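You operate a simulated robot arm through the tools that you are given. There is no shell and no other tool.

The job below is to be done with a simulated two-armed robot. You get a single attempt, and the scene is never put back.

## Task
Count the purple notes twice and clear the display between the counts.
Fine: work at the side desk; leave them in the stacker with the second count showing.

The check looks at the end state, three seconds after you hand in, the way a careful person would. Anything else that was tipped, shoved, dropped, spilled or broken makes it a failure.

## Robot
Two 6-joint arms with fingered hands on one trunk that stands fixed in place. Base frame: the origin is at the foot of the trunk, x ahead of it, y to its left, z up. Readings come in mm, degrees, newtons and seconds.
The left shoulder is at [20, 157, 829], the right one opposite. With the tool pointing down near the work surface each hand reaches from about 380 to 840 mm from the base axis, measured 20 degrees to its own side. Payload 4.1 kg a hand.
Tool frame (each hand has its own): the origin (TCP) lies between the finger pads and is the grasp point; the fingertips stand 33 mm ahead of it; z points along the fingers, y is the line along which they close. The gripper opens to 112 mm. The gripper's body begins 39 mm behind the TCP. The gripper is a hand of 4 fingers: y runs from the thumb to the fingers, the wrist lies at [-16, -118, -200] in the tool frame.
Orientation is told as [roll, pitch, yaw] about the base's x, y, z axes, in that order, counted from this pose: with the fingers straight down and the wrist toward the robot, the tool's x, y and z point along [0, 1, 0], [1, 0, 0] and [0, 0, -1] of the base frame.

## Interface
- The arms move only by the tool step_arm. It takes "left_rows", "right_rows" or both (then of equal length, played together; a hand with none holds still); each is a list of rows, each a list of 6 numbers: the turn, a rotation vector about the tool's x, y, z in degrees, then the shift along the tool's x, y, z in mm. In form: [[rx, ry, rz, tx, ty, tz], ...]. A call has 1 to 20 rows; each row shifts and turns the commanded pose from where the row before left it, along the tool's axes as they then stand. Each row takes 0.2 s and may step no farther than 50 mm and 8.6 degrees from the row before; otherwise, the whole call is refused. A pose out of reach is approached as far as the arm can. The call stops where the force on the tool passes 40 N (or 10 N more than at its start, if that is more) or the arm is blocked; 0.2 s more then pass. In this call time passes only in rows, and 0.2 s behind the last. It gives the time, the measured TCP pose, the force on the tool (base axes), the opening and the grip force at its end, in the units of the frame above (readings bear some noise), with the torque about the TCP (base axes, N m) and any sound that the robot's microphone picked up.
- Cameras (640 x 400 px; columns grow to the right, rows downward): "scene" is now at [51.2, 3.2, 1447]; the picture's right is [0.02, -1.00, 0.00], its down [-0.70, -0.02, -0.72] and it looks along [0.72, 0.02, -0.70] (base axes); focal length 343 px, centre (320, 200). "left" rides on the left gripper at [-66, -89, -130] in its tool frame; the picture's right is [-0.79, -0.29, 0.54], its down [0.55, -0.71, 0.44] and it looks along [0.26, 0.64, 0.72] (tool axes); focal length 247 px, centre (320, 200). "right" rides on the right gripper at [66, -89, -130] in its tool frame; the picture's right is [-0.79, 0.29, -0.54], its down [-0.55, -0.71, 0.44] and it looks along [-0.26, 0.64, 0.72] (tool axes); focal length 247 px, centre (320, 200). There is no depth. A picture from a camera that has moved, and an enlarged one, comes with that camera's place and axes in the base frame and with its lens.
- camera(camera): a new picture of that camera. No time passes.
- move_fingers(index, middle, ring, thumb_bend, thumb_turn, hand): sets how far each is bent, from 0 (flat) to 1 (curled in); at 0.3 the hand is open as for a grip, at 0.7 the pads meet at the TCP. One left out holds its place. A second passes; each finger stops where it meets its share of the squeeze, and holds until it gets a number again. It is the only way to open and close the hand. It gives what a move gives, with no picture; readings hold the bend of each and the force on the fingers (four entries, about 0 where the hand has none), thumb and palm. thumb_turn goes from beside the hand (0) to across from the fingers (1), as for a grip.
- turn_head(pan, tilt): turns the head with the scene camera to pan (to the left, within 86 degrees either way) and tilt (down, from -29 to 69), counted from straight ahead of the robot. It gives what a move gives.
- zoom(camera, box): a new picture of the part [left, top, right, bottom] of that camera's present view, enlarged. No time passes.
- hand_in(): hands the job in; it is judged then, once.

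Nothing tells you positions but the pictures and the camera data. Unless the task says otherwise, let go and move clear before handing in.

The tools are called as a command line: name --argument value ..., lists and objects as JSON in quotes. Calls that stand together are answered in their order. step_arm: Moves the arms, as the interface text tells. Its arguments: {"type":"object","properties":{"left_rows":{"type":"array"},"right_rows":{"type":"array"}},"required":[]} The other tools are called the same way: move_fingers (index, middle, ring, thumb_bend, thumb_turn, hand) moves the fingers one by one; turn_head (pan, tilt) turns the head that bears the scene camera; camera (camera) takes a picture; zoom (camera, box) takes an enlarged picture of a part of a camera's view; hand_in () hands the job in.

At the start:

```text
clock: 0.0
left_eef_pos: [425.4, 184.1, 1193.5]
left_tool_rot: [0.0, 0.0, 4.0]
left_wrist_force: [0.4, -0.6, -0.1]
left_ft_torque: [0.0, -0.01, 0.03]
left_opening: 111.4
left_grasp_force: 0.1
left_shape: jaw
left_bend: [0.3, 0.3, 0.3, 0.3, 0.98]
left_finger forces: [0.0, 0.1, 0.0, 0.0, 0.0, 0.0]
right_eef_pos: [445.9, -127.4, 1198.4]
right_tool_rot: [0.0, 0.0, 4.0]
right_wrist_force: [1.1, 0.0, 0.2]
right_ft_torque: [0.0, 0.0, 0.0]
right_opening: 111.7
right_grasp_force: 0.1
right_shape: jaw
right_bend: [0.3, 0.3, 0.3, 0.3, 0.98]
right_finger forces: [0.0, 0.1, 0.0, 0.1, 0.1, 0.0]
head pan, tilt: [1.4, 44.3]
```

scene: 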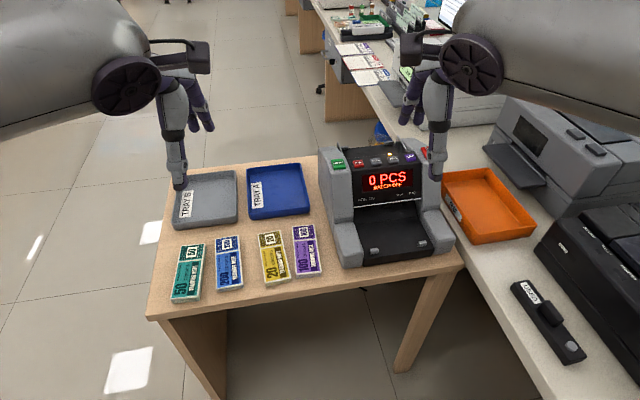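
right: 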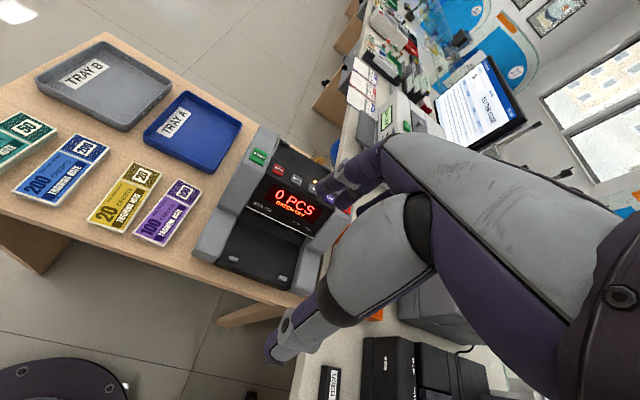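
left: 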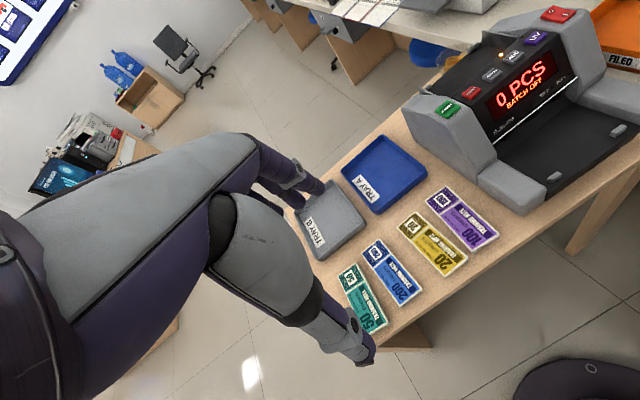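

I see a side desk with four note bundles (teal, blue, yellow, purple), two trays, and a counting machine reading "0 PCS". I'll zoom in on the machine and the notes before moving.

zoom --camera "scene" --box '[310, 130, 470, 280]'

zoom --camera "scene" --box '[160, 210, 340, 320]'

zoom --camera "left" --box '[400, 0, 640, 220]'

zoom --camera "right" --box '[180, 110, 380, 310]'

```text
2.67 times, centred on (390, 205) of scene
camera zoom: at [51.2, 3.2, 1447.0], right [0.02, -1.0, 0.0], down [-0.7, -0.02, -0.72], along [0.72, 0.02, -0.7], focal length 916 px, centre (133, 187)
```

zoom: 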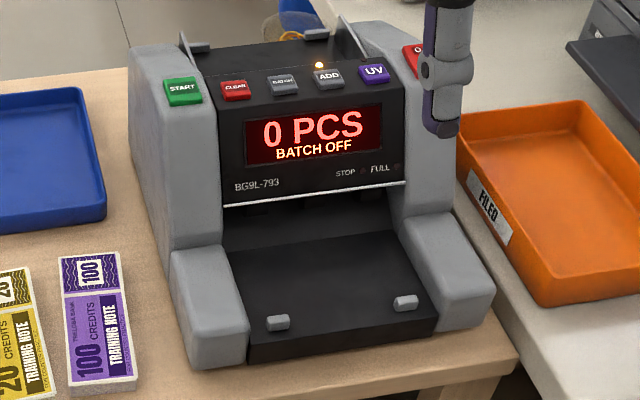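

```text
3.56 times, centred on (250, 265) of scene
camera zoom: at [51.2, 3.2, 1447.0], right [0.02, -1.0, 0.0], down [-0.7, -0.02, -0.72], along [0.72, 0.02, -0.7], focal length 1221 px, centre (569, -31)
```

zoom: 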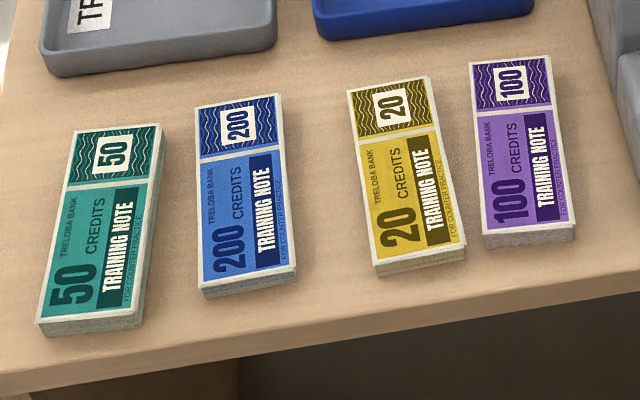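

```text
1.82 times, centred on (520, 110) of left
camera zoom: at [340.8, 113.0, 1324.3], right [-0.23, -0.81, -0.54], down [-0.75, 0.5, -0.44], along [0.62, 0.3, -0.72], focal length 449 px, centre (-44, 364)
```

zoom: 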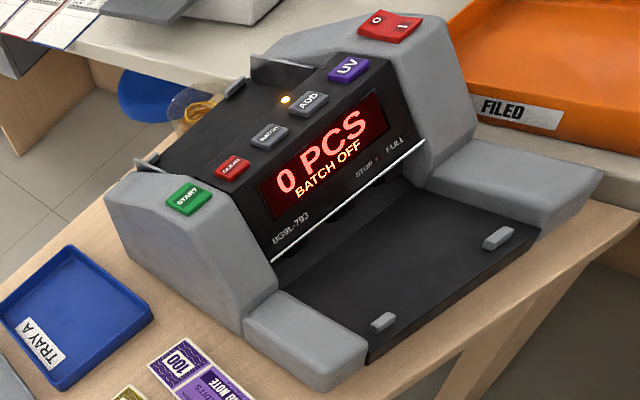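

```text
2.00 times, centred on (280, 210) of right
camera zoom: at [352.8, -68.9, 1327.4], right [0.34, -0.77, 0.54], down [-0.67, -0.6, -0.44], along [0.66, -0.21, -0.72], focal length 494 px, centre (400, 180)
```

zoom: 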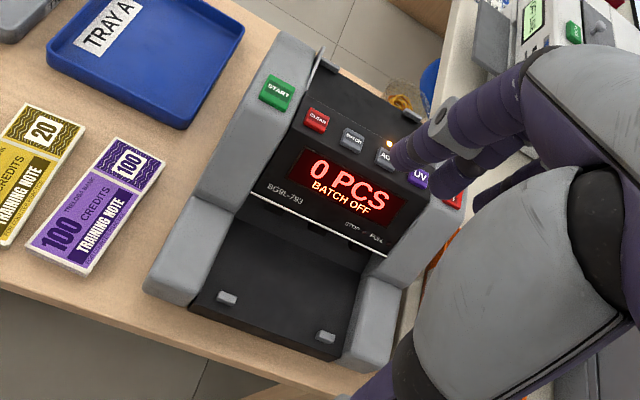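

The machine has START, CLEAR, BATCH, ADD (lit) and UV keys along its top, a hopper with guides behind them, and a stacker in front. I'll take closer zooms for triangulating the purple bundle and the hopper.

zoom --camera "left" --box '[400, 160, 520, 280]'

zoom --camera "right" --box '[110, 150, 230, 260]'

zoom --camera "scene" --box '[280, 215, 340, 285]'

zoom --camera "scene" --box '[315, 130, 435, 205]'

zoom --camera "left" --box '[430, 0, 590, 110]'

zoom --camera "right" --box '[230, 110, 360, 220]'

```text
3.33 times, centred on (460, 220) of left
camera zoom: at [340.8, 113.0, 1324.3], right [-0.23, -0.81, -0.54], down [-0.75, 0.5, -0.44], along [0.62, 0.3, -0.72], focal length 823 px, centre (-147, 133)
```

zoom: 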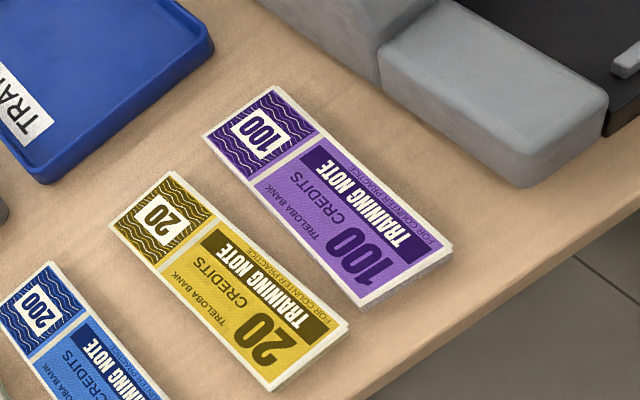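

```text
3.64 times, centred on (170, 205) of right
camera zoom: at [352.8, -68.9, 1327.4], right [0.34, -0.77, 0.54], down [-0.67, -0.6, -0.44], along [0.66, -0.21, -0.72], focal length 898 px, centre (866, 182)
```

zoom: 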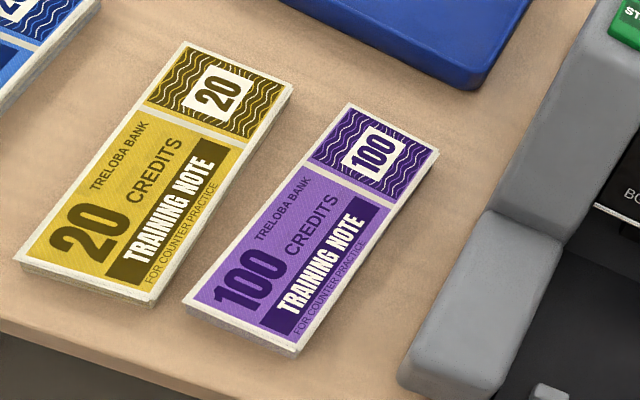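

```text
5.71 times, centred on (310, 250) of scene
camera zoom: at [51.2, 3.2, 1447.0], right [0.02, -1.0, 0.0], down [-0.7, -0.02, -0.72], along [0.72, 0.02, -0.7], focal length 1962 px, centre (377, -86)
```

zoom: 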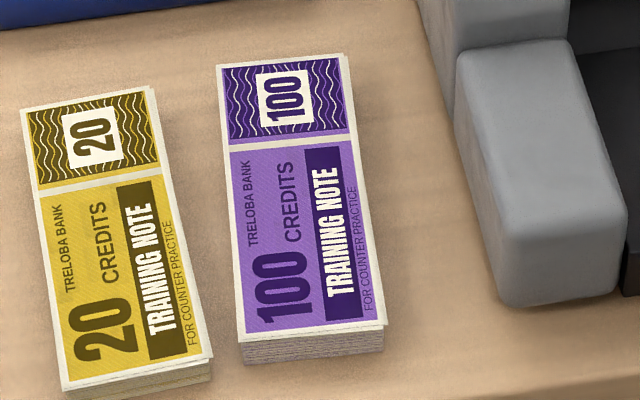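

```text
5.33 times, centred on (375, 168) of scene
camera zoom: at [51.2, 3.2, 1447.0], right [0.02, -1.0, 0.0], down [-0.7, -0.02, -0.72], along [0.72, 0.02, -0.7], focal length 1831 px, centre (27, 373)
```

zoom: 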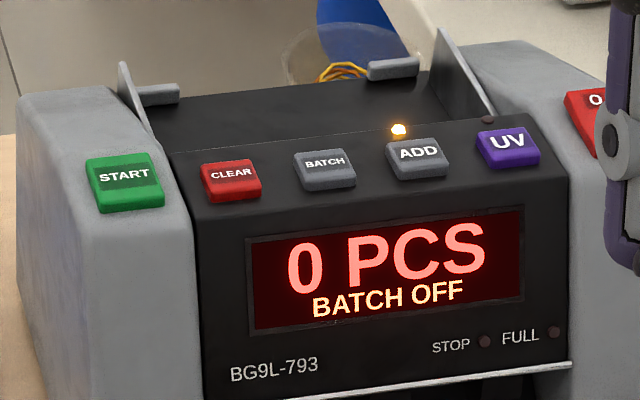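

```text
3.64 times, centred on (510, 55) of left
camera zoom: at [340.8, 113.0, 1324.3], right [-0.23, -0.81, -0.54], down [-0.75, 0.5, -0.44], along [0.62, 0.3, -0.72], focal length 898 px, centre (-371, 727)
```

zoom: 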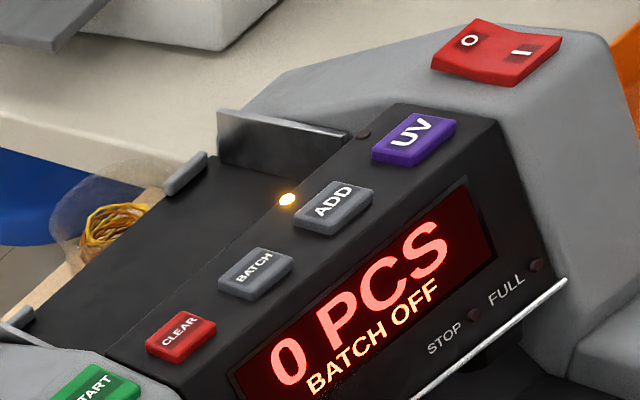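

```text
3.64 times, centred on (295, 165) of right
camera zoom: at [352.8, -68.9, 1327.4], right [0.34, -0.77, 0.54], down [-0.67, -0.6, -0.44], along [0.66, -0.21, -0.72], focal length 898 px, centre (411, 327)
```

zoom: 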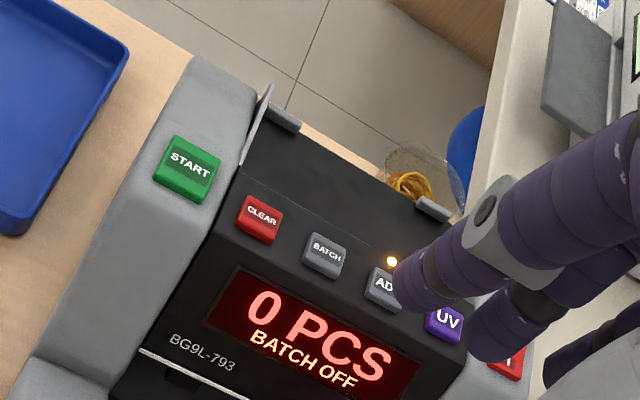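

Triangulating, the desk top is near z 752. The purple bundle is about 148 x 59 x 17 mm, centred near [575, 51] and turned about 8.6°. The machine is turned about 11°, with START near [700, -26, 936] and CLEAR near [705, -74, 934]. Next I'll swing the right hand's camera over the machine for a closer look at the hopper and stacker.

step_arm --right_rows '[[0, 0, 0, 5.2, 33.3, 23.3], [0, 0, 0, 5.2, 33.3, 23.3], [0, 0, 0, 5.2, 33.3, 23.3], [0, 0, 0, 5.2, 33.3, 23.3], [0, 0, 0, 5.2, 33.3, 23.3], [0, 0, 0, 5.2, 33.3, 23.3]]'

camera --camera "right"

camera --camera "scene"

```text
clock: 1.4
left_eef_pos: [424.3, 184.2, 1194.7]
left_tool_rot: [0.0, 0.0, 4.0]
left_wrist_force: [0.1, -0.1, 0.0]
left_ft_torque: [0.01, -0.03, 0.0]
left_opening: 111.9
left_grasp_force: 0.0
left_shape: jaw
left_bend: [0.3, 0.3, 0.3, 0.3, 0.98]
left_finger forces: [0.0, 0.0, 0.1, 0.1, 0.0, 0.1]
right_eef_pos: [641.6, -82.9, 1060.1]
right_tool_rot: [0.0, -0.1, 4.0]
right_wrist_force: [-1.1, 0.2, 0.4]
right_ft_torque: [-0.01, 0.0, 0.01]
right_opening: 111.5
right_grasp_force: 0.0
right_shape: jaw
right_bend: [0.3, 0.3, 0.3, 0.3, 0.98]
right_finger forces: [0.1, 0.1, 0.1, 0.0, 0.0, 0.0]
head pan, tilt: [1.4, 44.3]
```

```text
taken
camera right: at [549.4, -23.6, 1189.2], right [0.34, -0.77, 0.54], down [-0.67, -0.6, -0.44], along [0.66, -0.21, -0.72], focal length 247 px, centre (320, 200)
```

right: 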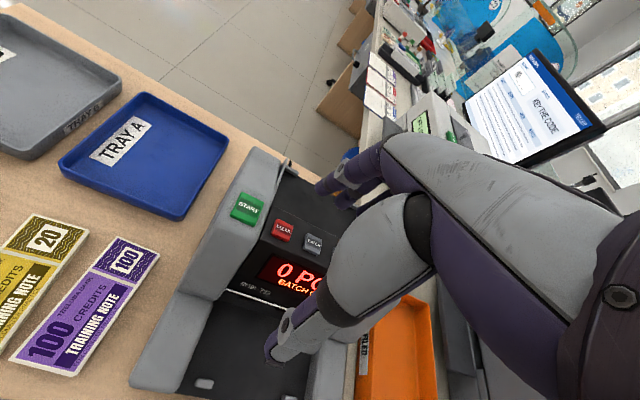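

```text
taken
```

scene: 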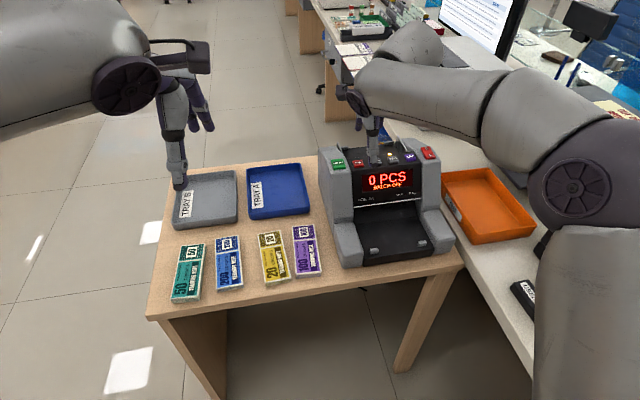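

The right hand blocks its own view of the hopper. I'll pull it back and bring the left hand's camera in over the machine instead.

step_arm --right_rows '[[0, 0, 0, -20, -25, -35], [0, 0, 0, -25, -30, -30], [0, 0, 0, -25, -35, -20], [0, 0, 0, -25, -35, -20], [0, 0, 0, -25, -35, -20], [0, 0, 0, -25, -35, -15]]'

step_arm --left_rows '[[0, 0, 0, -16, 31, 16], [0, 0, 0, -16, 31, 16], [0, 0, 0, -16, 31, 16], [0, 0, 0, -16, 31, 16], [0, 0, 0, -16, 31, 16], [0, 0, 0, -16, 31, 16], [0, 0, 0, -16, 31, 16]]'

camera --camera "left"

camera --camera "scene"

```text
clock: 2.8
left_eef_pos: [425.4, 186.9, 1193.1]
left_tool_rot: [0.0, 0.0, 4.0]
left_wrist_force: [0.5, -0.6, 0.2]
left_ft_torque: [-0.03, 0.02, -0.01]
left_opening: 111.6
left_grasp_force: 0.0
left_shape: jaw
left_bend: [0.3, 0.3, 0.3, 0.3, 0.98]
left_finger forces: [0.0, 0.0, 0.0, 0.1, 0.0, 0.0]
right_eef_pos: [459.0, -240.2, 1196.5]
right_tool_rot: [-0.1, 0.0, 4.0]
right_wrist_force: [0.4, -0.1, 0.3]
right_ft_torque: [-0.01, 0.03, -0.03]
right_opening: 111.8
right_grasp_force: 0.2
right_shape: jaw
right_bend: [0.3, 0.3, 0.3, 0.3, 0.98]
right_finger forces: [0.0, 0.0, 0.1, 0.0, 0.1, 0.0]
head pan, tilt: [1.4, 44.3]
```

```text
clock: 4.4
left_eef_pos: [650.1, 88.6, 1082.2]
left_tool_rot: [0.0, -0.1, 4.1]
left_wrist_force: [-0.7, 0.6, 0.3]
left_ft_torque: [0.0, -0.03, 0.0]
left_opening: 111.8
left_grasp_force: 0.1
left_shape: jaw
left_bend: [0.3, 0.3, 0.3, 0.3, 0.98]
left_finger forces: [0.1, 0.0, 0.1, 0.1, 0.0, 0.1]
right_eef_pos: [459.0, -240.3, 1196.4]
right_tool_rot: [0.0, 0.1, 4.0]
right_wrist_force: [-0.9, 0.2, 0.8]
right_ft_torque: [-0.03, -0.02, 0.0]
right_opening: 111.6
right_grasp_force: 0.0
right_shape: jaw
right_bend: [0.3, 0.3, 0.3, 0.3, 0.98]
right_finger forces: [0.0, 0.1, 0.1, 0.0, 0.0, 0.0]
head pan, tilt: [1.4, 44.3]
```

```text
taken
camera left: at [564.8, 17.2, 1212.9], right [-0.23, -0.81, -0.54], down [-0.75, 0.5, -0.44], along [0.62, 0.3, -0.72], focal length 247 px, centre (320, 200)
```

left: 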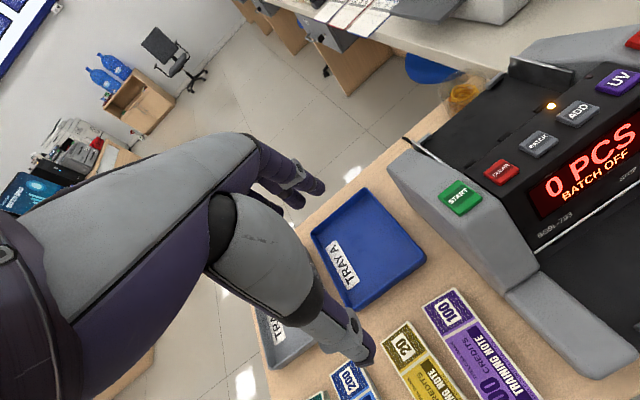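

```text
taken
```

scene: 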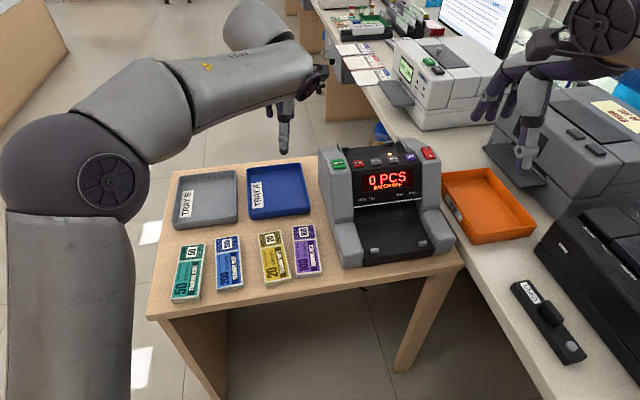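

zoom --camera "left" --box '[390, 30, 640, 190]'

zoom --camera "scene" --box '[310, 120, 450, 210]'

zoom --camera "scene" --box '[320, 180, 460, 280]'

```text
2.50 times, centred on (515, 110) of left
camera zoom: at [564.8, 17.2, 1212.9], right [-0.23, -0.81, -0.54], down [-0.75, 0.5, -0.44], along [0.62, 0.3, -0.72], focal length 617 px, centre (-168, 425)
```

zoom: 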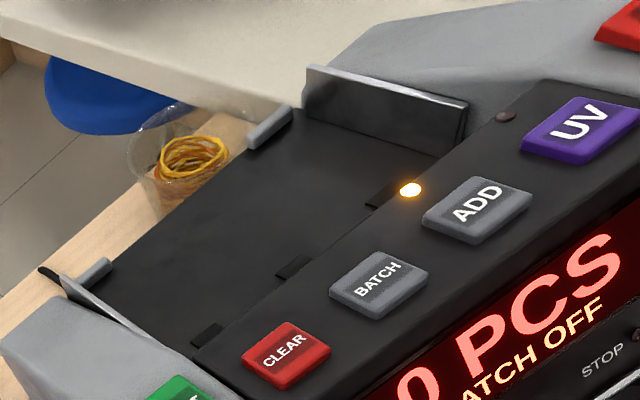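

```text
4.44 times, centred on (380, 165) of scene
camera zoom: at [50.6, 3.5, 1447.0], right [0.03, -1.0, 0.0], down [-0.7, -0.02, -0.72], along [0.72, 0.02, -0.7], focal length 1526 px, centre (53, 356)
```

zoom: 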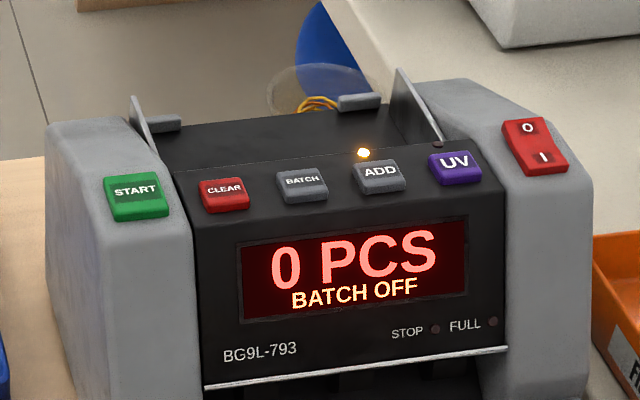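

```text
4.00 times, centred on (390, 230) of scene
camera zoom: at [50.6, 3.5, 1447.0], right [0.03, -1.0, 0.0], down [-0.7, -0.02, -0.72], along [0.72, 0.02, -0.7], focal length 1373 px, centre (40, 80)
```

zoom: 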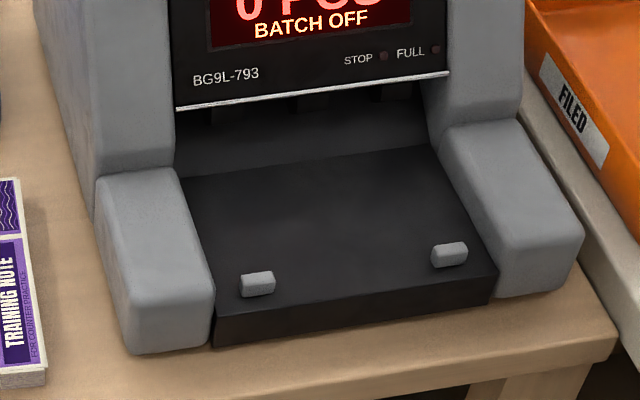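

The hopper floor looks level near z 878. It has low side guides about 176 mm apart, two rear tabs, and rollers at the front. With the tool pointing down this may be at the edge of reach, so I'll test with the right hand well above the machine, using the left camera as an observer.

step_arm --right_rows '[[0, 0, -6.9, 0, 0, 0], [0, 0, 0, 5.3, 37, 14.6], [0, 0, 0, 5.3, 37, 14.6], [0, 0, 0, 5.3, 37, 14.6], [0, 0, 0, 5.3, 37, 14.6], [0, 0, 0, 5.3, 37, 14.6], [0, 0, 0, 5.3, 37, 14.6], [0, 0, 0, 5.3, 37, 14.6], [0, 0, 0, 5.3, 37, 14.6], [0, 0, 0, 5.3, 37, 14.6], [0, 0, 0, 5.3, 37, 14.6]]'

camera --camera "left"

camera --camera "scene"

camera --camera "right"

```text
clock: 6.8
left_eef_pos: [649.2, 87.7, 1081.7]
left_tool_rot: [0.0, 0.0, 4.0]
left_wrist_force: [-0.1, 0.1, 0.8]
left_ft_torque: [-0.01, 0.02, 0.0]
left_opening: 111.9
left_grasp_force: 0.1
left_shape: jaw
left_bend: [0.3, 0.3, 0.3, 0.3, 0.98]
left_finger forces: [0.1, 0.0, 0.0, 0.0, 0.0, 0.0]
right_eef_pos: [736.6, -127.7, 1039.8]
right_tool_rot: [0.0, 0.1, 11.0]
right_wrist_force: [-0.2, -1.2, 1.0]
right_ft_torque: [0.06, 0.0, 0.01]
right_opening: 111.9
right_grasp_force: 0.0
right_shape: jaw
right_bend: [0.3, 0.3, 0.3, 0.3, 0.98]
right_finger forces: [0.1, 0.1, 0.0, 0.0, 0.1, 0.0]
right hand out of reach, approached as far as the arm can: row 9, 10, 11
head pan, tilt: [1.4, 44.3]
```

```text
taken
camera left: at [564.7, 16.7, 1212.6], right [-0.23, -0.81, -0.54], down [-0.75, 0.5, -0.44], along [0.62, 0.3, -0.72], focal length 247 px, centre (320, 200)
```

left: 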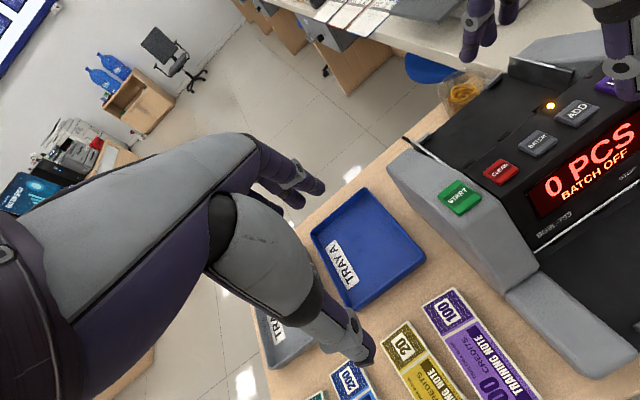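

```text
taken
```

scene: 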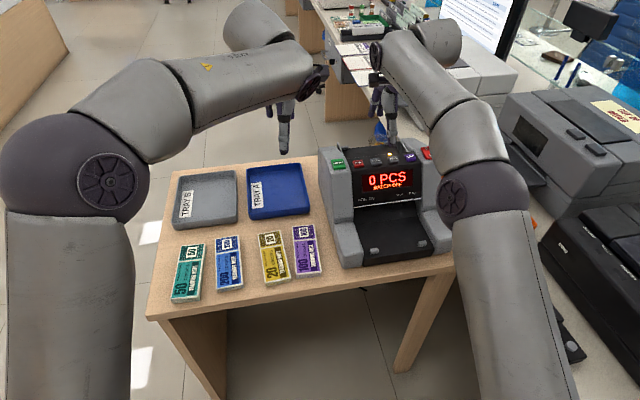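

```text
taken
camera right: at [636.8, -79.1, 1169.2], right [0.43, -0.72, 0.54], down [-0.59, -0.68, -0.44], along [0.68, -0.13, -0.72], focal length 247 px, centre (320, 200)
```

right: 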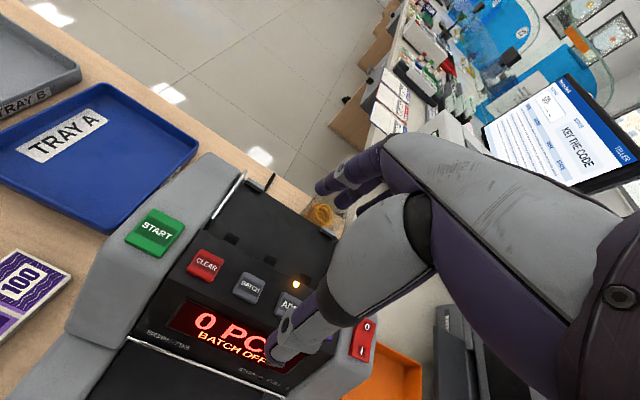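

The right arm stops short with the tool vertical and high, so a forward tilt of about 10° will be needed over the hopper. Now I'll send the left hand back to its watching spot and bring the right hand to the near side of the machine, ready for the purple bundle.

step_arm --left_rows '[[0, 0, 0, 16, -31, -16], [0, 0, 0, 16, -31, -16], [0, 0, 0, 16, -31, -16], [0, 0, 0, 16, -31, -16], [0, 0, 0, 16, -31, -16], [0, 0, 0, 16, -31, -16]]'

step_arm --right_rows '[[0, 0, 0, 5, -45, -2], [0, 0, 0, 5, -45, -2], [0, 0, 0, 5, -45, -2], [0, 0, 0, 5, -45, -2]]'

```text
clock: 8.2
left_eef_pos: [457.2, 170.4, 1176.7]
left_tool_rot: [0.0, 0.0, 4.1]
left_wrist_force: [0.1, -0.6, 0.2]
left_ft_torque: [0.03, 0.07, -0.01]
left_opening: 111.4
left_grasp_force: 0.2
left_shape: jaw
left_bend: [0.3, 0.3, 0.3, 0.3, 0.98]
left_finger forces: [0.0, 0.0, 0.1, 0.1, 0.0, 0.1]
right_eef_pos: [735.3, -127.5, 1038.8]
right_tool_rot: [0.0, 0.0, 11.0]
right_wrist_force: [0.1, -0.2, 0.1]
right_ft_torque: [-0.01, 0.02, 0.02]
right_opening: 111.8
right_grasp_force: 0.0
right_shape: jaw
right_bend: [0.3, 0.3, 0.3, 0.3, 0.98]
right_finger forces: [0.1, 0.1, 0.0, 0.0, 0.0, 0.0]
head pan, tilt: [1.4, 44.3]
```

```text
clock: 9.2
left_eef_pos: [457.1, 171.9, 1177.2]
left_tool_rot: [0.0, 0.0, 4.0]
left_wrist_force: [-0.1, 1.2, 0.0]
left_ft_torque: [-0.01, 0.02, -0.03]
left_opening: 111.8
left_grasp_force: 0.1
left_shape: jaw
left_bend: [0.3, 0.3, 0.3, 0.3, 0.98]
left_finger forces: [0.0, 0.0, 0.1, 0.0, 0.0, 0.0]
right_eef_pos: [555.3, -141.3, 1047.5]
right_tool_rot: [-0.1, 0.1, 11.0]
right_wrist_force: [0.3, 0.5, -0.7]
right_ft_torque: [-0.01, 0.0, -0.01]
right_opening: 111.8
right_grasp_force: 0.0
right_shape: jaw
right_bend: [0.3, 0.3, 0.3, 0.3, 0.98]
right_finger forces: [0.0, 0.1, 0.0, 0.1, 0.0, 0.1]
head pan, tilt: [1.4, 44.3]
```

The commanded pose restarts from the reached pose, which helps. Next I'll turn the right hand to yaw about 98.6°, so the fingers close across the purple bundle's width, then move it high over the bundle.

step_arm --right_rows '[[0, 0, -7.96, 0, 0, 0], [0, 0, -7.96, 0, 0, 0], [0, 0, -7.96, 0, 0, 0], [0, 0, -7.96, 0, 0, 0], [0, 0, -7.96, 0, 0, 0], [0, 0, -7.96, 0, 0, 0], [0, 0, -7.96, 0, 0, 0], [0, 0, -7.96, 0, 0, 0], [0, 0, -7.96, 0, 0, 0], [0, 0, -7.96, 0, 0, 0], [0, 0, -7.96, 0, 0, 0], [0, 0, 0, -12.3, 37.4, 16], [0, 0, 0, -12.3, 37.4, 16], [0, 0, 0, -12.3, 37.4, 16], [0, 0, 0, -12.3, 37.4, 16], [0, 0, 0, -12.3, 37.4, 16]]'

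camera --camera "scene"

camera --camera "left"

camera --camera "right"

```text
clock: 12.6
left_eef_pos: [458.6, 170.1, 1177.6]
left_tool_rot: [0.0, 0.0, 4.1]
left_wrist_force: [0.0, -1.1, 0.3]
left_ft_torque: [0.06, 0.03, -0.01]
left_opening: 111.8
left_grasp_force: 0.0
left_shape: jaw
left_bend: [0.3, 0.3, 0.3, 0.3, 0.98]
left_finger forces: [0.0, 0.1, 0.0, 0.0, 0.0, 0.0]
right_eef_pos: [587.7, 52.7, 968.9]
right_tool_rot: [-0.1, 0.0, 98.5]
right_wrist_force: [0.2, 0.2, 0.4]
right_ft_torque: [0.07, 0.0, 0.0]
right_opening: 111.8
right_grasp_force: 0.0
right_shape: jaw
right_bend: [0.3, 0.3, 0.3, 0.3, 0.98]
right_finger forces: [0.1, 0.1, 0.1, 0.0, 0.0, 0.1]
head pan, tilt: [1.4, 44.3]
```

```text
taken
```

scene: 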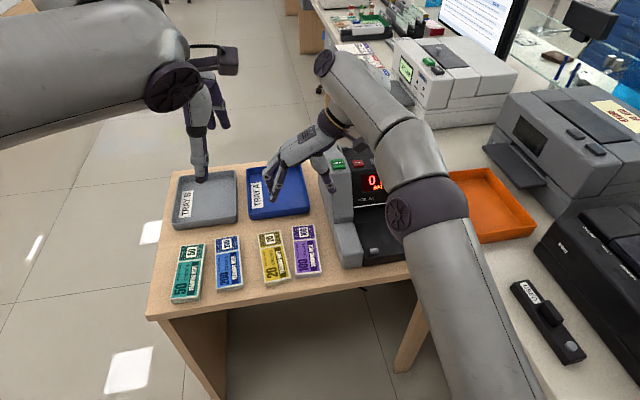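

```text
taken
camera left: at [373.0, 98.5, 1308.7], right [-0.23, -0.81, -0.54], down [-0.75, 0.5, -0.44], along [0.62, 0.3, -0.72], focal length 247 px, centre (320, 200)
```

left: 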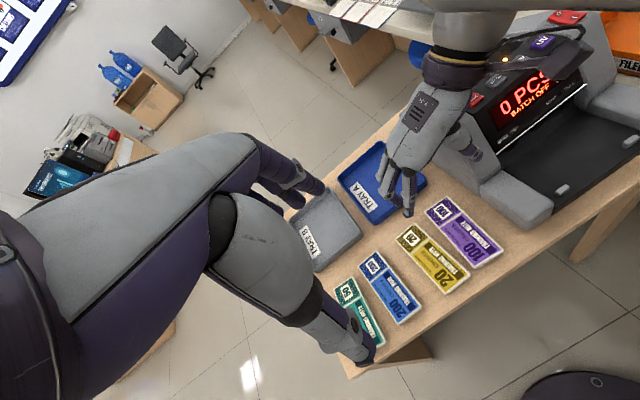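

```text
taken
camera right: at [537.4, -45.2, 1098.5], right [0.74, 0.4, 0.54], down [0.65, -0.62, -0.44], along [0.16, 0.67, -0.72], focal length 247 px, centre (320, 200)
```

right: 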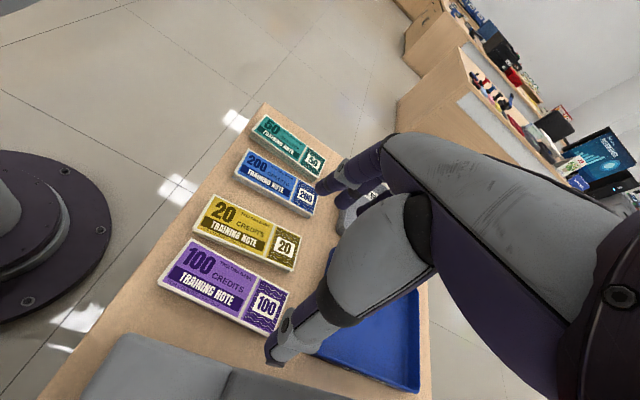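

The right hand is over the purple bundle with the fingers spanning its width. I'll narrow the opening to about 78 mm so the thumb and fingers fit the gaps to the machine and the yellow bundle, then lower partway.

move_fingers --hand "right" --index 0.42 --middle 0.42 --ring 0.42 --thumb_bend 0.42 --thumb_turn 1.0

step_arm --right_rows '[[0, 0, 0, 0, 0, 30], [0, 0, 0, 0, 0, 30], [0, 0, 0, 0, 0, 30], [0, 0, 0, 0, 0, 30]]'

camera --camera "scene"

camera --camera "left"

camera --camera "right"

```text
clock: 13.6
left_eef_pos: [457.0, 170.8, 1178.4]
left_tool_rot: [0.0, -0.1, 4.0]
left_wrist_force: [0.5, -0.4, -1.1]
left_ft_torque: [0.01, -0.02, -0.02]
left_opening: 111.7
left_grasp_force: 0.1
left_shape: jaw
left_bend: [0.3, 0.3, 0.3, 0.3, 0.98]
left_finger forces: [0.0, 0.0, 0.0, 0.1, 0.0, 0.1]
right_eef_pos: [588.8, 53.0, 967.1]
right_tool_rot: [0.0, 0.1, 98.5]
right_wrist_force: [0.1, -1.0, 0.4]
right_ft_torque: [0.03, 0.0, 0.01]
right_opening: 80.5
right_grasp_force: 0.1
right_shape: fingers
right_bend: [0.42, 0.42, 0.42, 0.42, 0.99]
right_finger forces: [0.0, 0.1, 0.0, 0.0, 0.0, 0.1]
head pan, tilt: [1.4, 44.3]
```

```text
clock: 14.6
left_eef_pos: [457.0, 171.1, 1177.4]
left_tool_rot: [0.0, 0.0, 3.9]
left_wrist_force: [-0.1, 0.8, -0.3]
left_ft_torque: [0.02, -0.02, -0.03]
left_opening: 111.9
left_grasp_force: 0.1
left_shape: jaw
left_bend: [0.3, 0.3, 0.3, 0.3, 0.98]
left_finger forces: [0.1, 0.0, 0.0, 0.1, 0.1, 0.0]
right_eef_pos: [589.0, 53.4, 849.0]
right_tool_rot: [0.0, 0.0, 98.5]
right_wrist_force: [-0.5, 1.4, -0.2]
right_ft_torque: [0.0, -0.07, -0.01]
right_opening: 80.4
right_grasp_force: 0.1
right_shape: fingers
right_bend: [0.42, 0.42, 0.42, 0.42, 0.99]
right_finger forces: [0.0, 0.0, 0.0, 0.0, 0.0, 0.0]
head pan, tilt: [1.4, 44.3]
```

```text
taken
```

scene: 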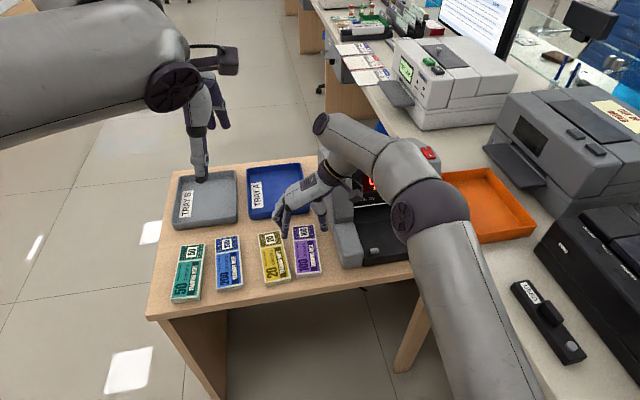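

```text
taken
camera left: at [373.1, 99.0, 1308.6], right [-0.23, -0.81, -0.54], down [-0.75, 0.5, -0.44], along [0.62, 0.3, -0.72], focal length 247 px, centre (320, 200)
```

left: 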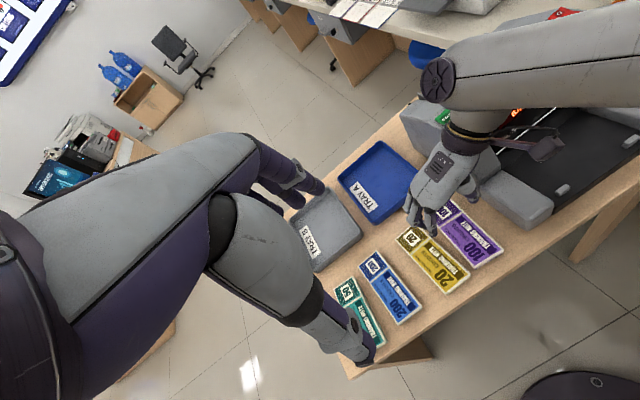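

```text
taken
camera right: at [537.6, -44.5, 977.9], right [0.74, 0.4, 0.54], down [0.65, -0.62, -0.44], along [0.16, 0.67, -0.72], focal length 247 px, centre (320, 200)
```

right: 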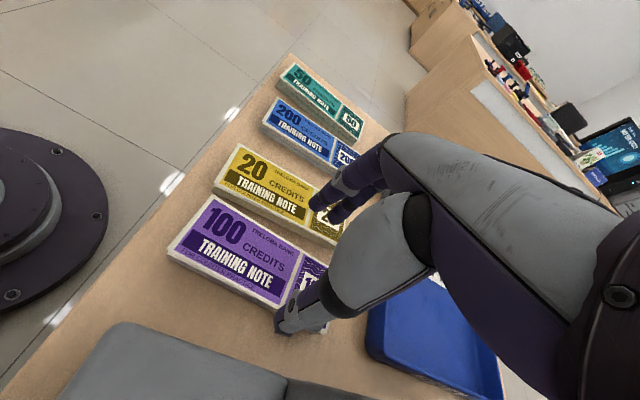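

zoom --camera "scene" --box '[245, 165, 365, 285]'

zoom --camera "right" --box '[170, 120, 420, 350]'

zoom --camera "left" --box '[380, 130, 540, 290]'

```text
3.33 times, centred on (305, 225) of scene
camera zoom: at [51.0, 3.2, 1447.0], right [0.02, -1.0, 0.0], down [-0.7, -0.02, -0.72], along [0.72, 0.02, -0.7], focal length 1144 px, centre (370, 117)
```

zoom: 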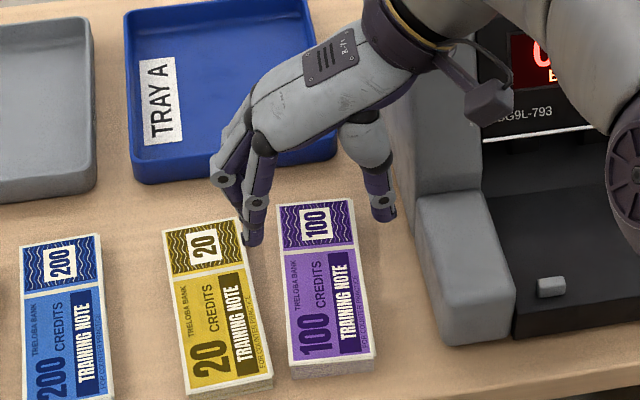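

```text
1.74 times, centred on (295, 235) of right
camera zoom: at [537.6, -44.5, 977.9], right [0.74, 0.4, 0.54], down [0.65, -0.62, -0.44], along [0.16, 0.67, -0.72], focal length 430 px, centre (364, 139)
```

zoom: 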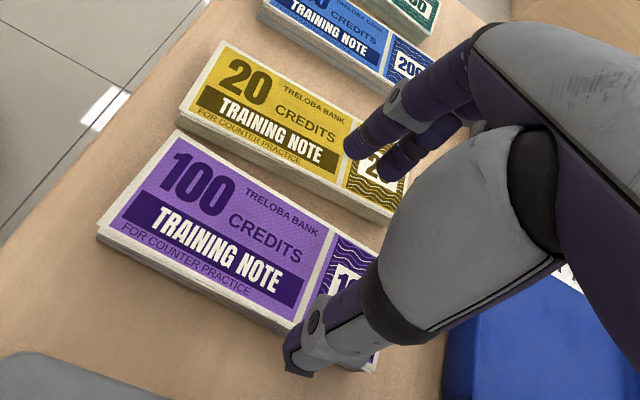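

```text
2.50 times, centred on (460, 210) of left
camera zoom: at [373.1, 99.0, 1308.6], right [-0.23, -0.81, -0.54], down [-0.75, 0.5, -0.44], along [0.62, 0.3, -0.72], focal length 617 px, centre (-30, 175)
```

zoom: 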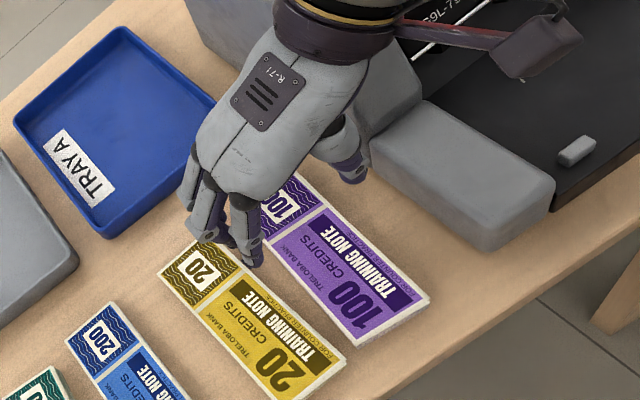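

The fingers straddle the bundle, but they leave only about 2 mm to the yellow bundle. I'll close them slightly and lower further.

move_fingers --hand "right" --index 0.455 --middle 0.455 --ring 0.455 --thumb_bend 0.44

step_arm --right_rows '[[0, 0, 0, 0, 0, 20], [0, 0, 0, 0, 0, 20]]'

zoom --camera "scene" --box '[245, 165, 365, 285]'

zoom --camera "right" --box '[170, 120, 420, 350]'

zoom --camera "left" --box '[380, 130, 540, 290]'

```text
clock: 15.6
left_eef_pos: [457.2, 171.2, 1177.2]
left_tool_rot: [0.0, 0.0, 4.0]
left_wrist_force: [0.3, -0.3, -0.3]
left_ft_torque: [-0.02, 0.0, 0.0]
left_opening: 111.8
left_grasp_force: 0.1
left_shape: jaw
left_bend: [0.3, 0.3, 0.3, 0.3, 0.98]
left_finger forces: [0.1, 0.1, 0.0, 0.1, 0.0, 0.0]
right_eef_pos: [589.1, 53.9, 848.7]
right_tool_rot: [0.1, 0.0, 98.5]
right_wrist_force: [0.5, 0.0, -0.5]
right_ft_torque: [0.02, 0.0, 0.02]
right_opening: 73.7
right_grasp_force: 0.1
right_shape: fingers
right_bend: [0.45, 0.45, 0.45, 0.44, 0.99]
right_finger forces: [0.1, 0.1, 0.0, 0.0, 0.0, 0.0]
head pan, tilt: [1.4, 44.3]
```

```text
clock: 16.2
left_eef_pos: [458.0, 170.8, 1178.3]
left_tool_rot: [0.0, 0.0, 4.0]
left_wrist_force: [-0.7, 0.6, 0.4]
left_ft_torque: [0.02, 0.01, -0.01]
left_opening: 111.6
left_grasp_force: 0.1
left_shape: jaw
left_bend: [0.3, 0.3, 0.3, 0.3, 0.98]
left_finger forces: [0.1, 0.0, 0.0, 0.1, 0.0, 0.0]
right_eef_pos: [589.7, 52.9, 807.0]
right_tool_rot: [0.0, 0.0, 98.5]
right_wrist_force: [0.1, -0.1, -0.5]
right_ft_torque: [0.0, 0.02, 0.0]
right_opening: 73.6
right_grasp_force: 0.1
right_shape: fingers
right_bend: [0.45, 0.45, 0.45, 0.44, 0.99]
right_finger forces: [0.0, 0.0, 0.0, 0.0, 0.0, 0.0]
head pan, tilt: [1.4, 44.3]
```

```text
3.33 times, centred on (305, 225) of scene
camera zoom: at [51.0, 3.2, 1447.0], right [0.02, -1.0, 0.0], down [-0.7, -0.02, -0.72], along [0.72, 0.02, -0.7], focal length 1144 px, centre (370, 117)
```

zoom: 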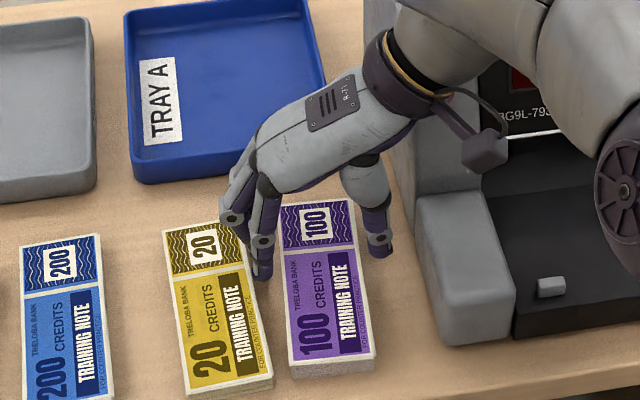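

```text
1.74 times, centred on (295, 235) of right
camera zoom: at [537.6, -44.7, 937.6], right [0.74, 0.4, 0.54], down [0.65, -0.62, -0.44], along [0.16, 0.67, -0.72], focal length 430 px, centre (364, 139)
```

zoom: 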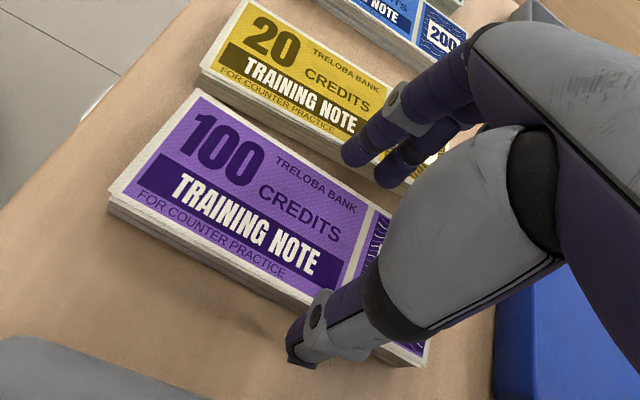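

```text
2.50 times, centred on (460, 210) of left
camera zoom: at [373.1, 99.0, 1308.6], right [-0.23, -0.81, -0.54], down [-0.75, 0.5, -0.44], along [0.62, 0.3, -0.72], focal length 617 px, centre (-30, 175)
```

zoom: 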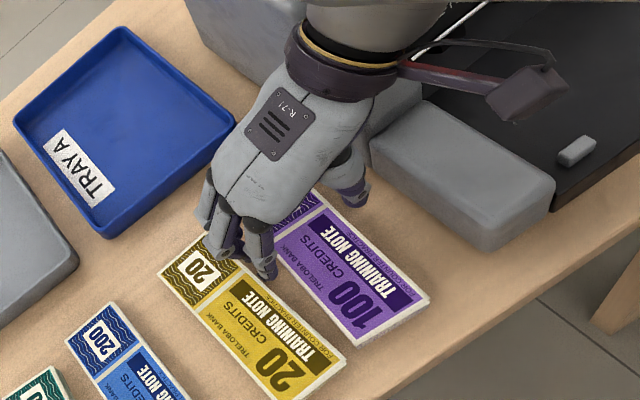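

zoom --camera "scene" --box '[280, 210, 340, 265]'

zoom --camera "left" --box '[420, 190, 490, 255]'

zoom --camera "right" --box '[270, 150, 370, 240]'

```text
7.27 times, centred on (310, 238) of scene
camera zoom: at [51.0, 3.2, 1447.0], right [0.02, -1.0, 0.0], down [-0.7, -0.02, -0.72], along [0.72, 0.02, -0.7], focal length 2497 px, centre (393, -73)
```

zoom: 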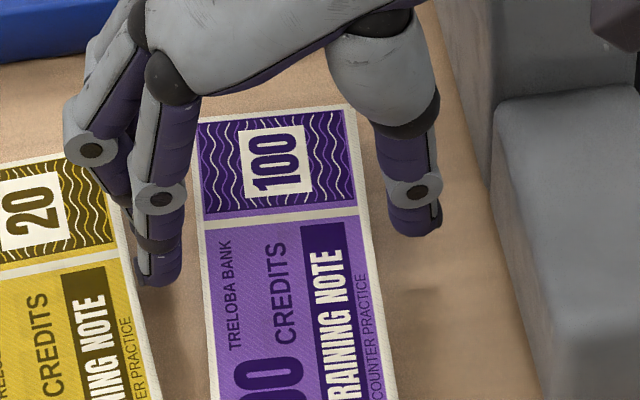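

```text
6.15 times, centred on (455, 222) of left
camera zoom: at [373.1, 99.0, 1308.6], right [-0.23, -0.81, -0.54], down [-0.75, 0.5, -0.44], along [0.62, 0.3, -0.72], focal length 1520 px, centre (-511, 62)
```

zoom: 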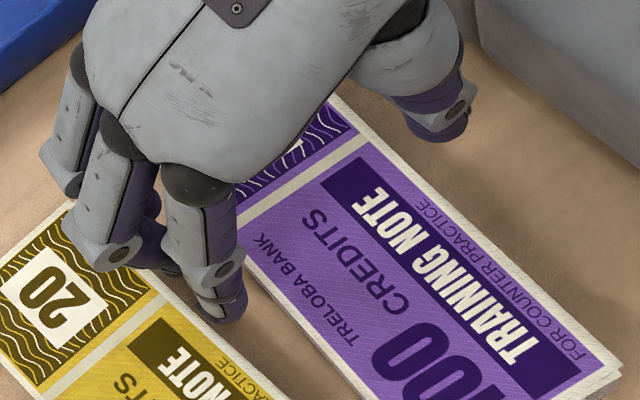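

```text
4.44 times, centred on (320, 195) of right
camera zoom: at [537.6, -44.7, 937.6], right [0.74, 0.4, 0.54], down [0.65, -0.62, -0.44], along [0.16, 0.67, -0.72], focal length 1098 px, centre (320, 222)
```

zoom: 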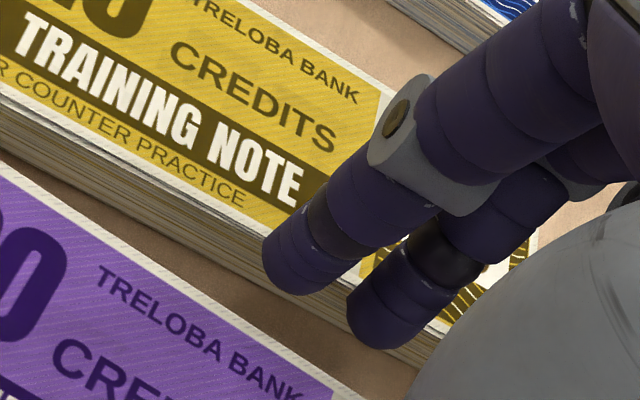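

In the close-ups the nearest finger's outer side is almost over the yellow bundle's edge. I'll shift the hand 6 mm toward the machine side before going lower.

step_arm --right_rows '[[0, 0, 0, 0, -6, 0]]'

zoom --camera "scene" --box '[280, 210, 340, 265]'

zoom --camera "right" --box '[270, 150, 370, 240]'

```text
clock: 16.6
left_eef_pos: [456.6, 171.1, 1176.9]
left_tool_rot: [0.0, 0.0, 3.9]
left_wrist_force: [-0.3, -0.4, 1.1]
left_ft_torque: [-0.01, 0.0, -0.02]
left_opening: 112.0
left_grasp_force: 0.1
left_shape: jaw
left_bend: [0.3, 0.3, 0.3, 0.3, 0.98]
left_finger forces: [0.0, 0.0, 0.0, 0.0, 0.0, 0.0]
right_eef_pos: [589.5, 46.9, 807.3]
right_tool_rot: [0.0, 0.0, 98.5]
right_wrist_force: [-0.5, -0.7, 0.2]
right_ft_torque: [-0.03, -0.04, -0.04]
right_opening: 73.3
right_grasp_force: 0.0
right_shape: fingers
right_bend: [0.45, 0.45, 0.45, 0.44, 0.99]
right_finger forces: [0.0, 0.1, 0.0, 0.0, 0.0, 0.0]
head pan, tilt: [1.4, 44.3]
```

```text
7.27 times, centred on (310, 238) of scene
camera zoom: at [51.1, 3.3, 1447.0], right [0.02, -1.0, 0.0], down [-0.7, -0.02, -0.72], along [0.72, 0.02, -0.7], focal length 2497 px, centre (393, -73)
```

zoom: 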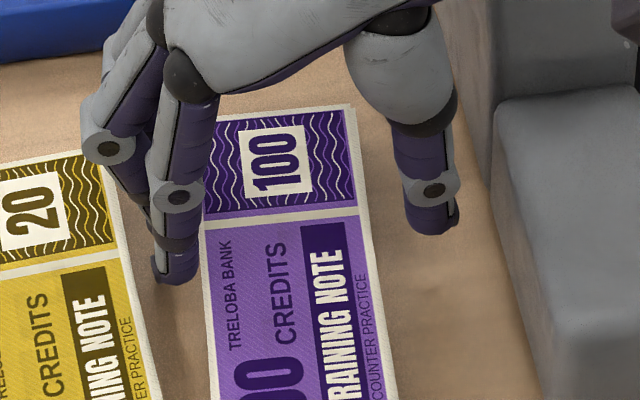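

```text
4.44 times, centred on (320, 195) of right
camera zoom: at [538.6, -50.4, 937.7], right [0.74, 0.4, 0.54], down [0.65, -0.62, -0.44], along [0.16, 0.67, -0.72], focal length 1098 px, centre (320, 222)
```

zoom: 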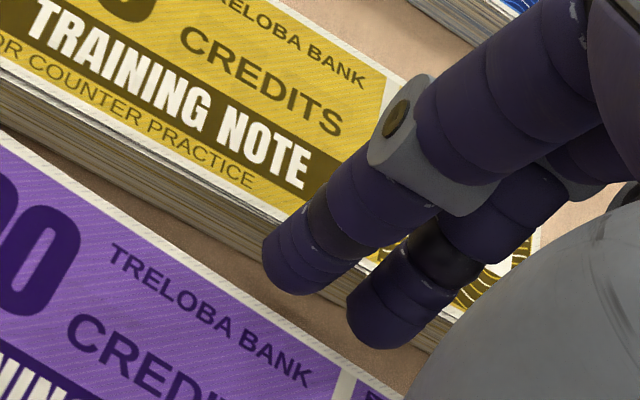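

The finger is now centred in the gap, with roughly 3 to 4 mm on each side. I'll lower the rest of the way gently.

step_arm --right_rows '[[0, 0, 0, 0, 0.7, 8], [0, 0, 0, 0, 0, 8]]'

zoom --camera "scene" --box '[280, 210, 340, 265]'

zoom --camera "right" --box '[230, 150, 370, 350]'

zoom --camera "left" --box '[420, 190, 490, 255]'

```text
clock: 17.2
left_eef_pos: [458.8, 171.0, 1178.6]
left_tool_rot: [-0.1, 0.0, 3.9]
left_wrist_force: [-0.8, -0.2, -0.5]
left_ft_torque: [0.03, 0.01, 0.0]
left_opening: 111.7
left_grasp_force: 0.1
left_shape: jaw
left_bend: [0.3, 0.3, 0.3, 0.3, 0.98]
left_finger forces: [0.0, 0.0, 0.0, 0.1, 0.0, 0.1]
right_eef_pos: [590.3, 47.5, 790.9]
right_tool_rot: [0.0, 0.0, 98.6]
right_wrist_force: [-0.8, 0.6, 0.5]
right_ft_torque: [-0.01, 0.01, 0.01]
right_opening: 73.5
right_grasp_force: 0.0
right_shape: fingers
right_bend: [0.45, 0.45, 0.45, 0.44, 0.99]
right_finger forces: [0.0, 0.0, 0.0, 0.0, 0.0, 0.0]
head pan, tilt: [1.4, 44.3]
```

```text
7.27 times, centred on (310, 238) of scene
camera zoom: at [51.1, 3.2, 1447.0], right [0.02, -1.0, 0.0], down [-0.7, -0.02, -0.72], along [0.72, 0.02, -0.7], focal length 2497 px, centre (393, -73)
```

zoom: 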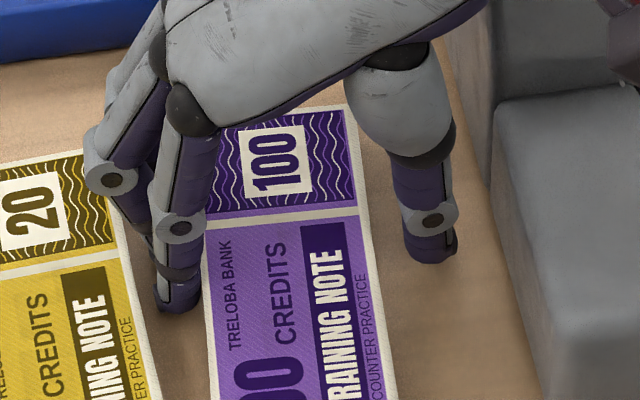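

```text
2.00 times, centred on (300, 250) of right
camera zoom: at [538.6, -50.2, 921.8], right [0.74, 0.4, 0.54], down [0.65, -0.62, -0.44], along [0.16, 0.67, -0.72], focal length 494 px, centre (360, 100)
```

zoom: 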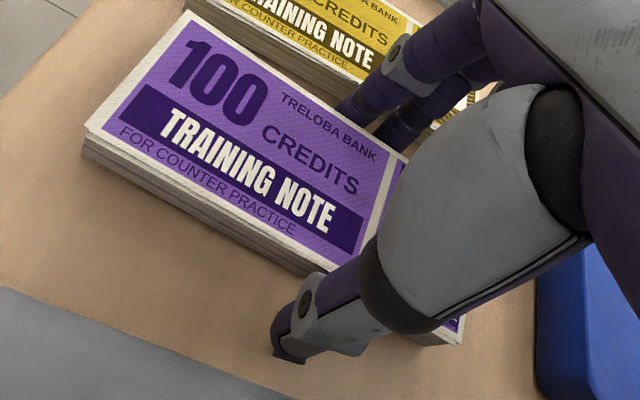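

```text
6.15 times, centred on (455, 222) of left
camera zoom: at [373.2, 99.0, 1308.6], right [-0.23, -0.81, -0.54], down [-0.75, 0.5, -0.44], along [0.62, 0.3, -0.72], focal length 1520 px, centre (-511, 62)
```

zoom: 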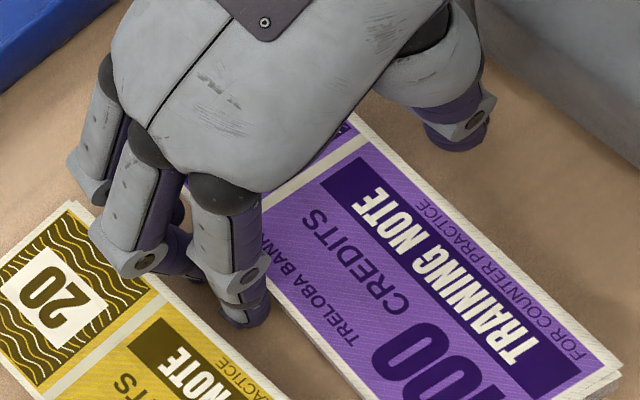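

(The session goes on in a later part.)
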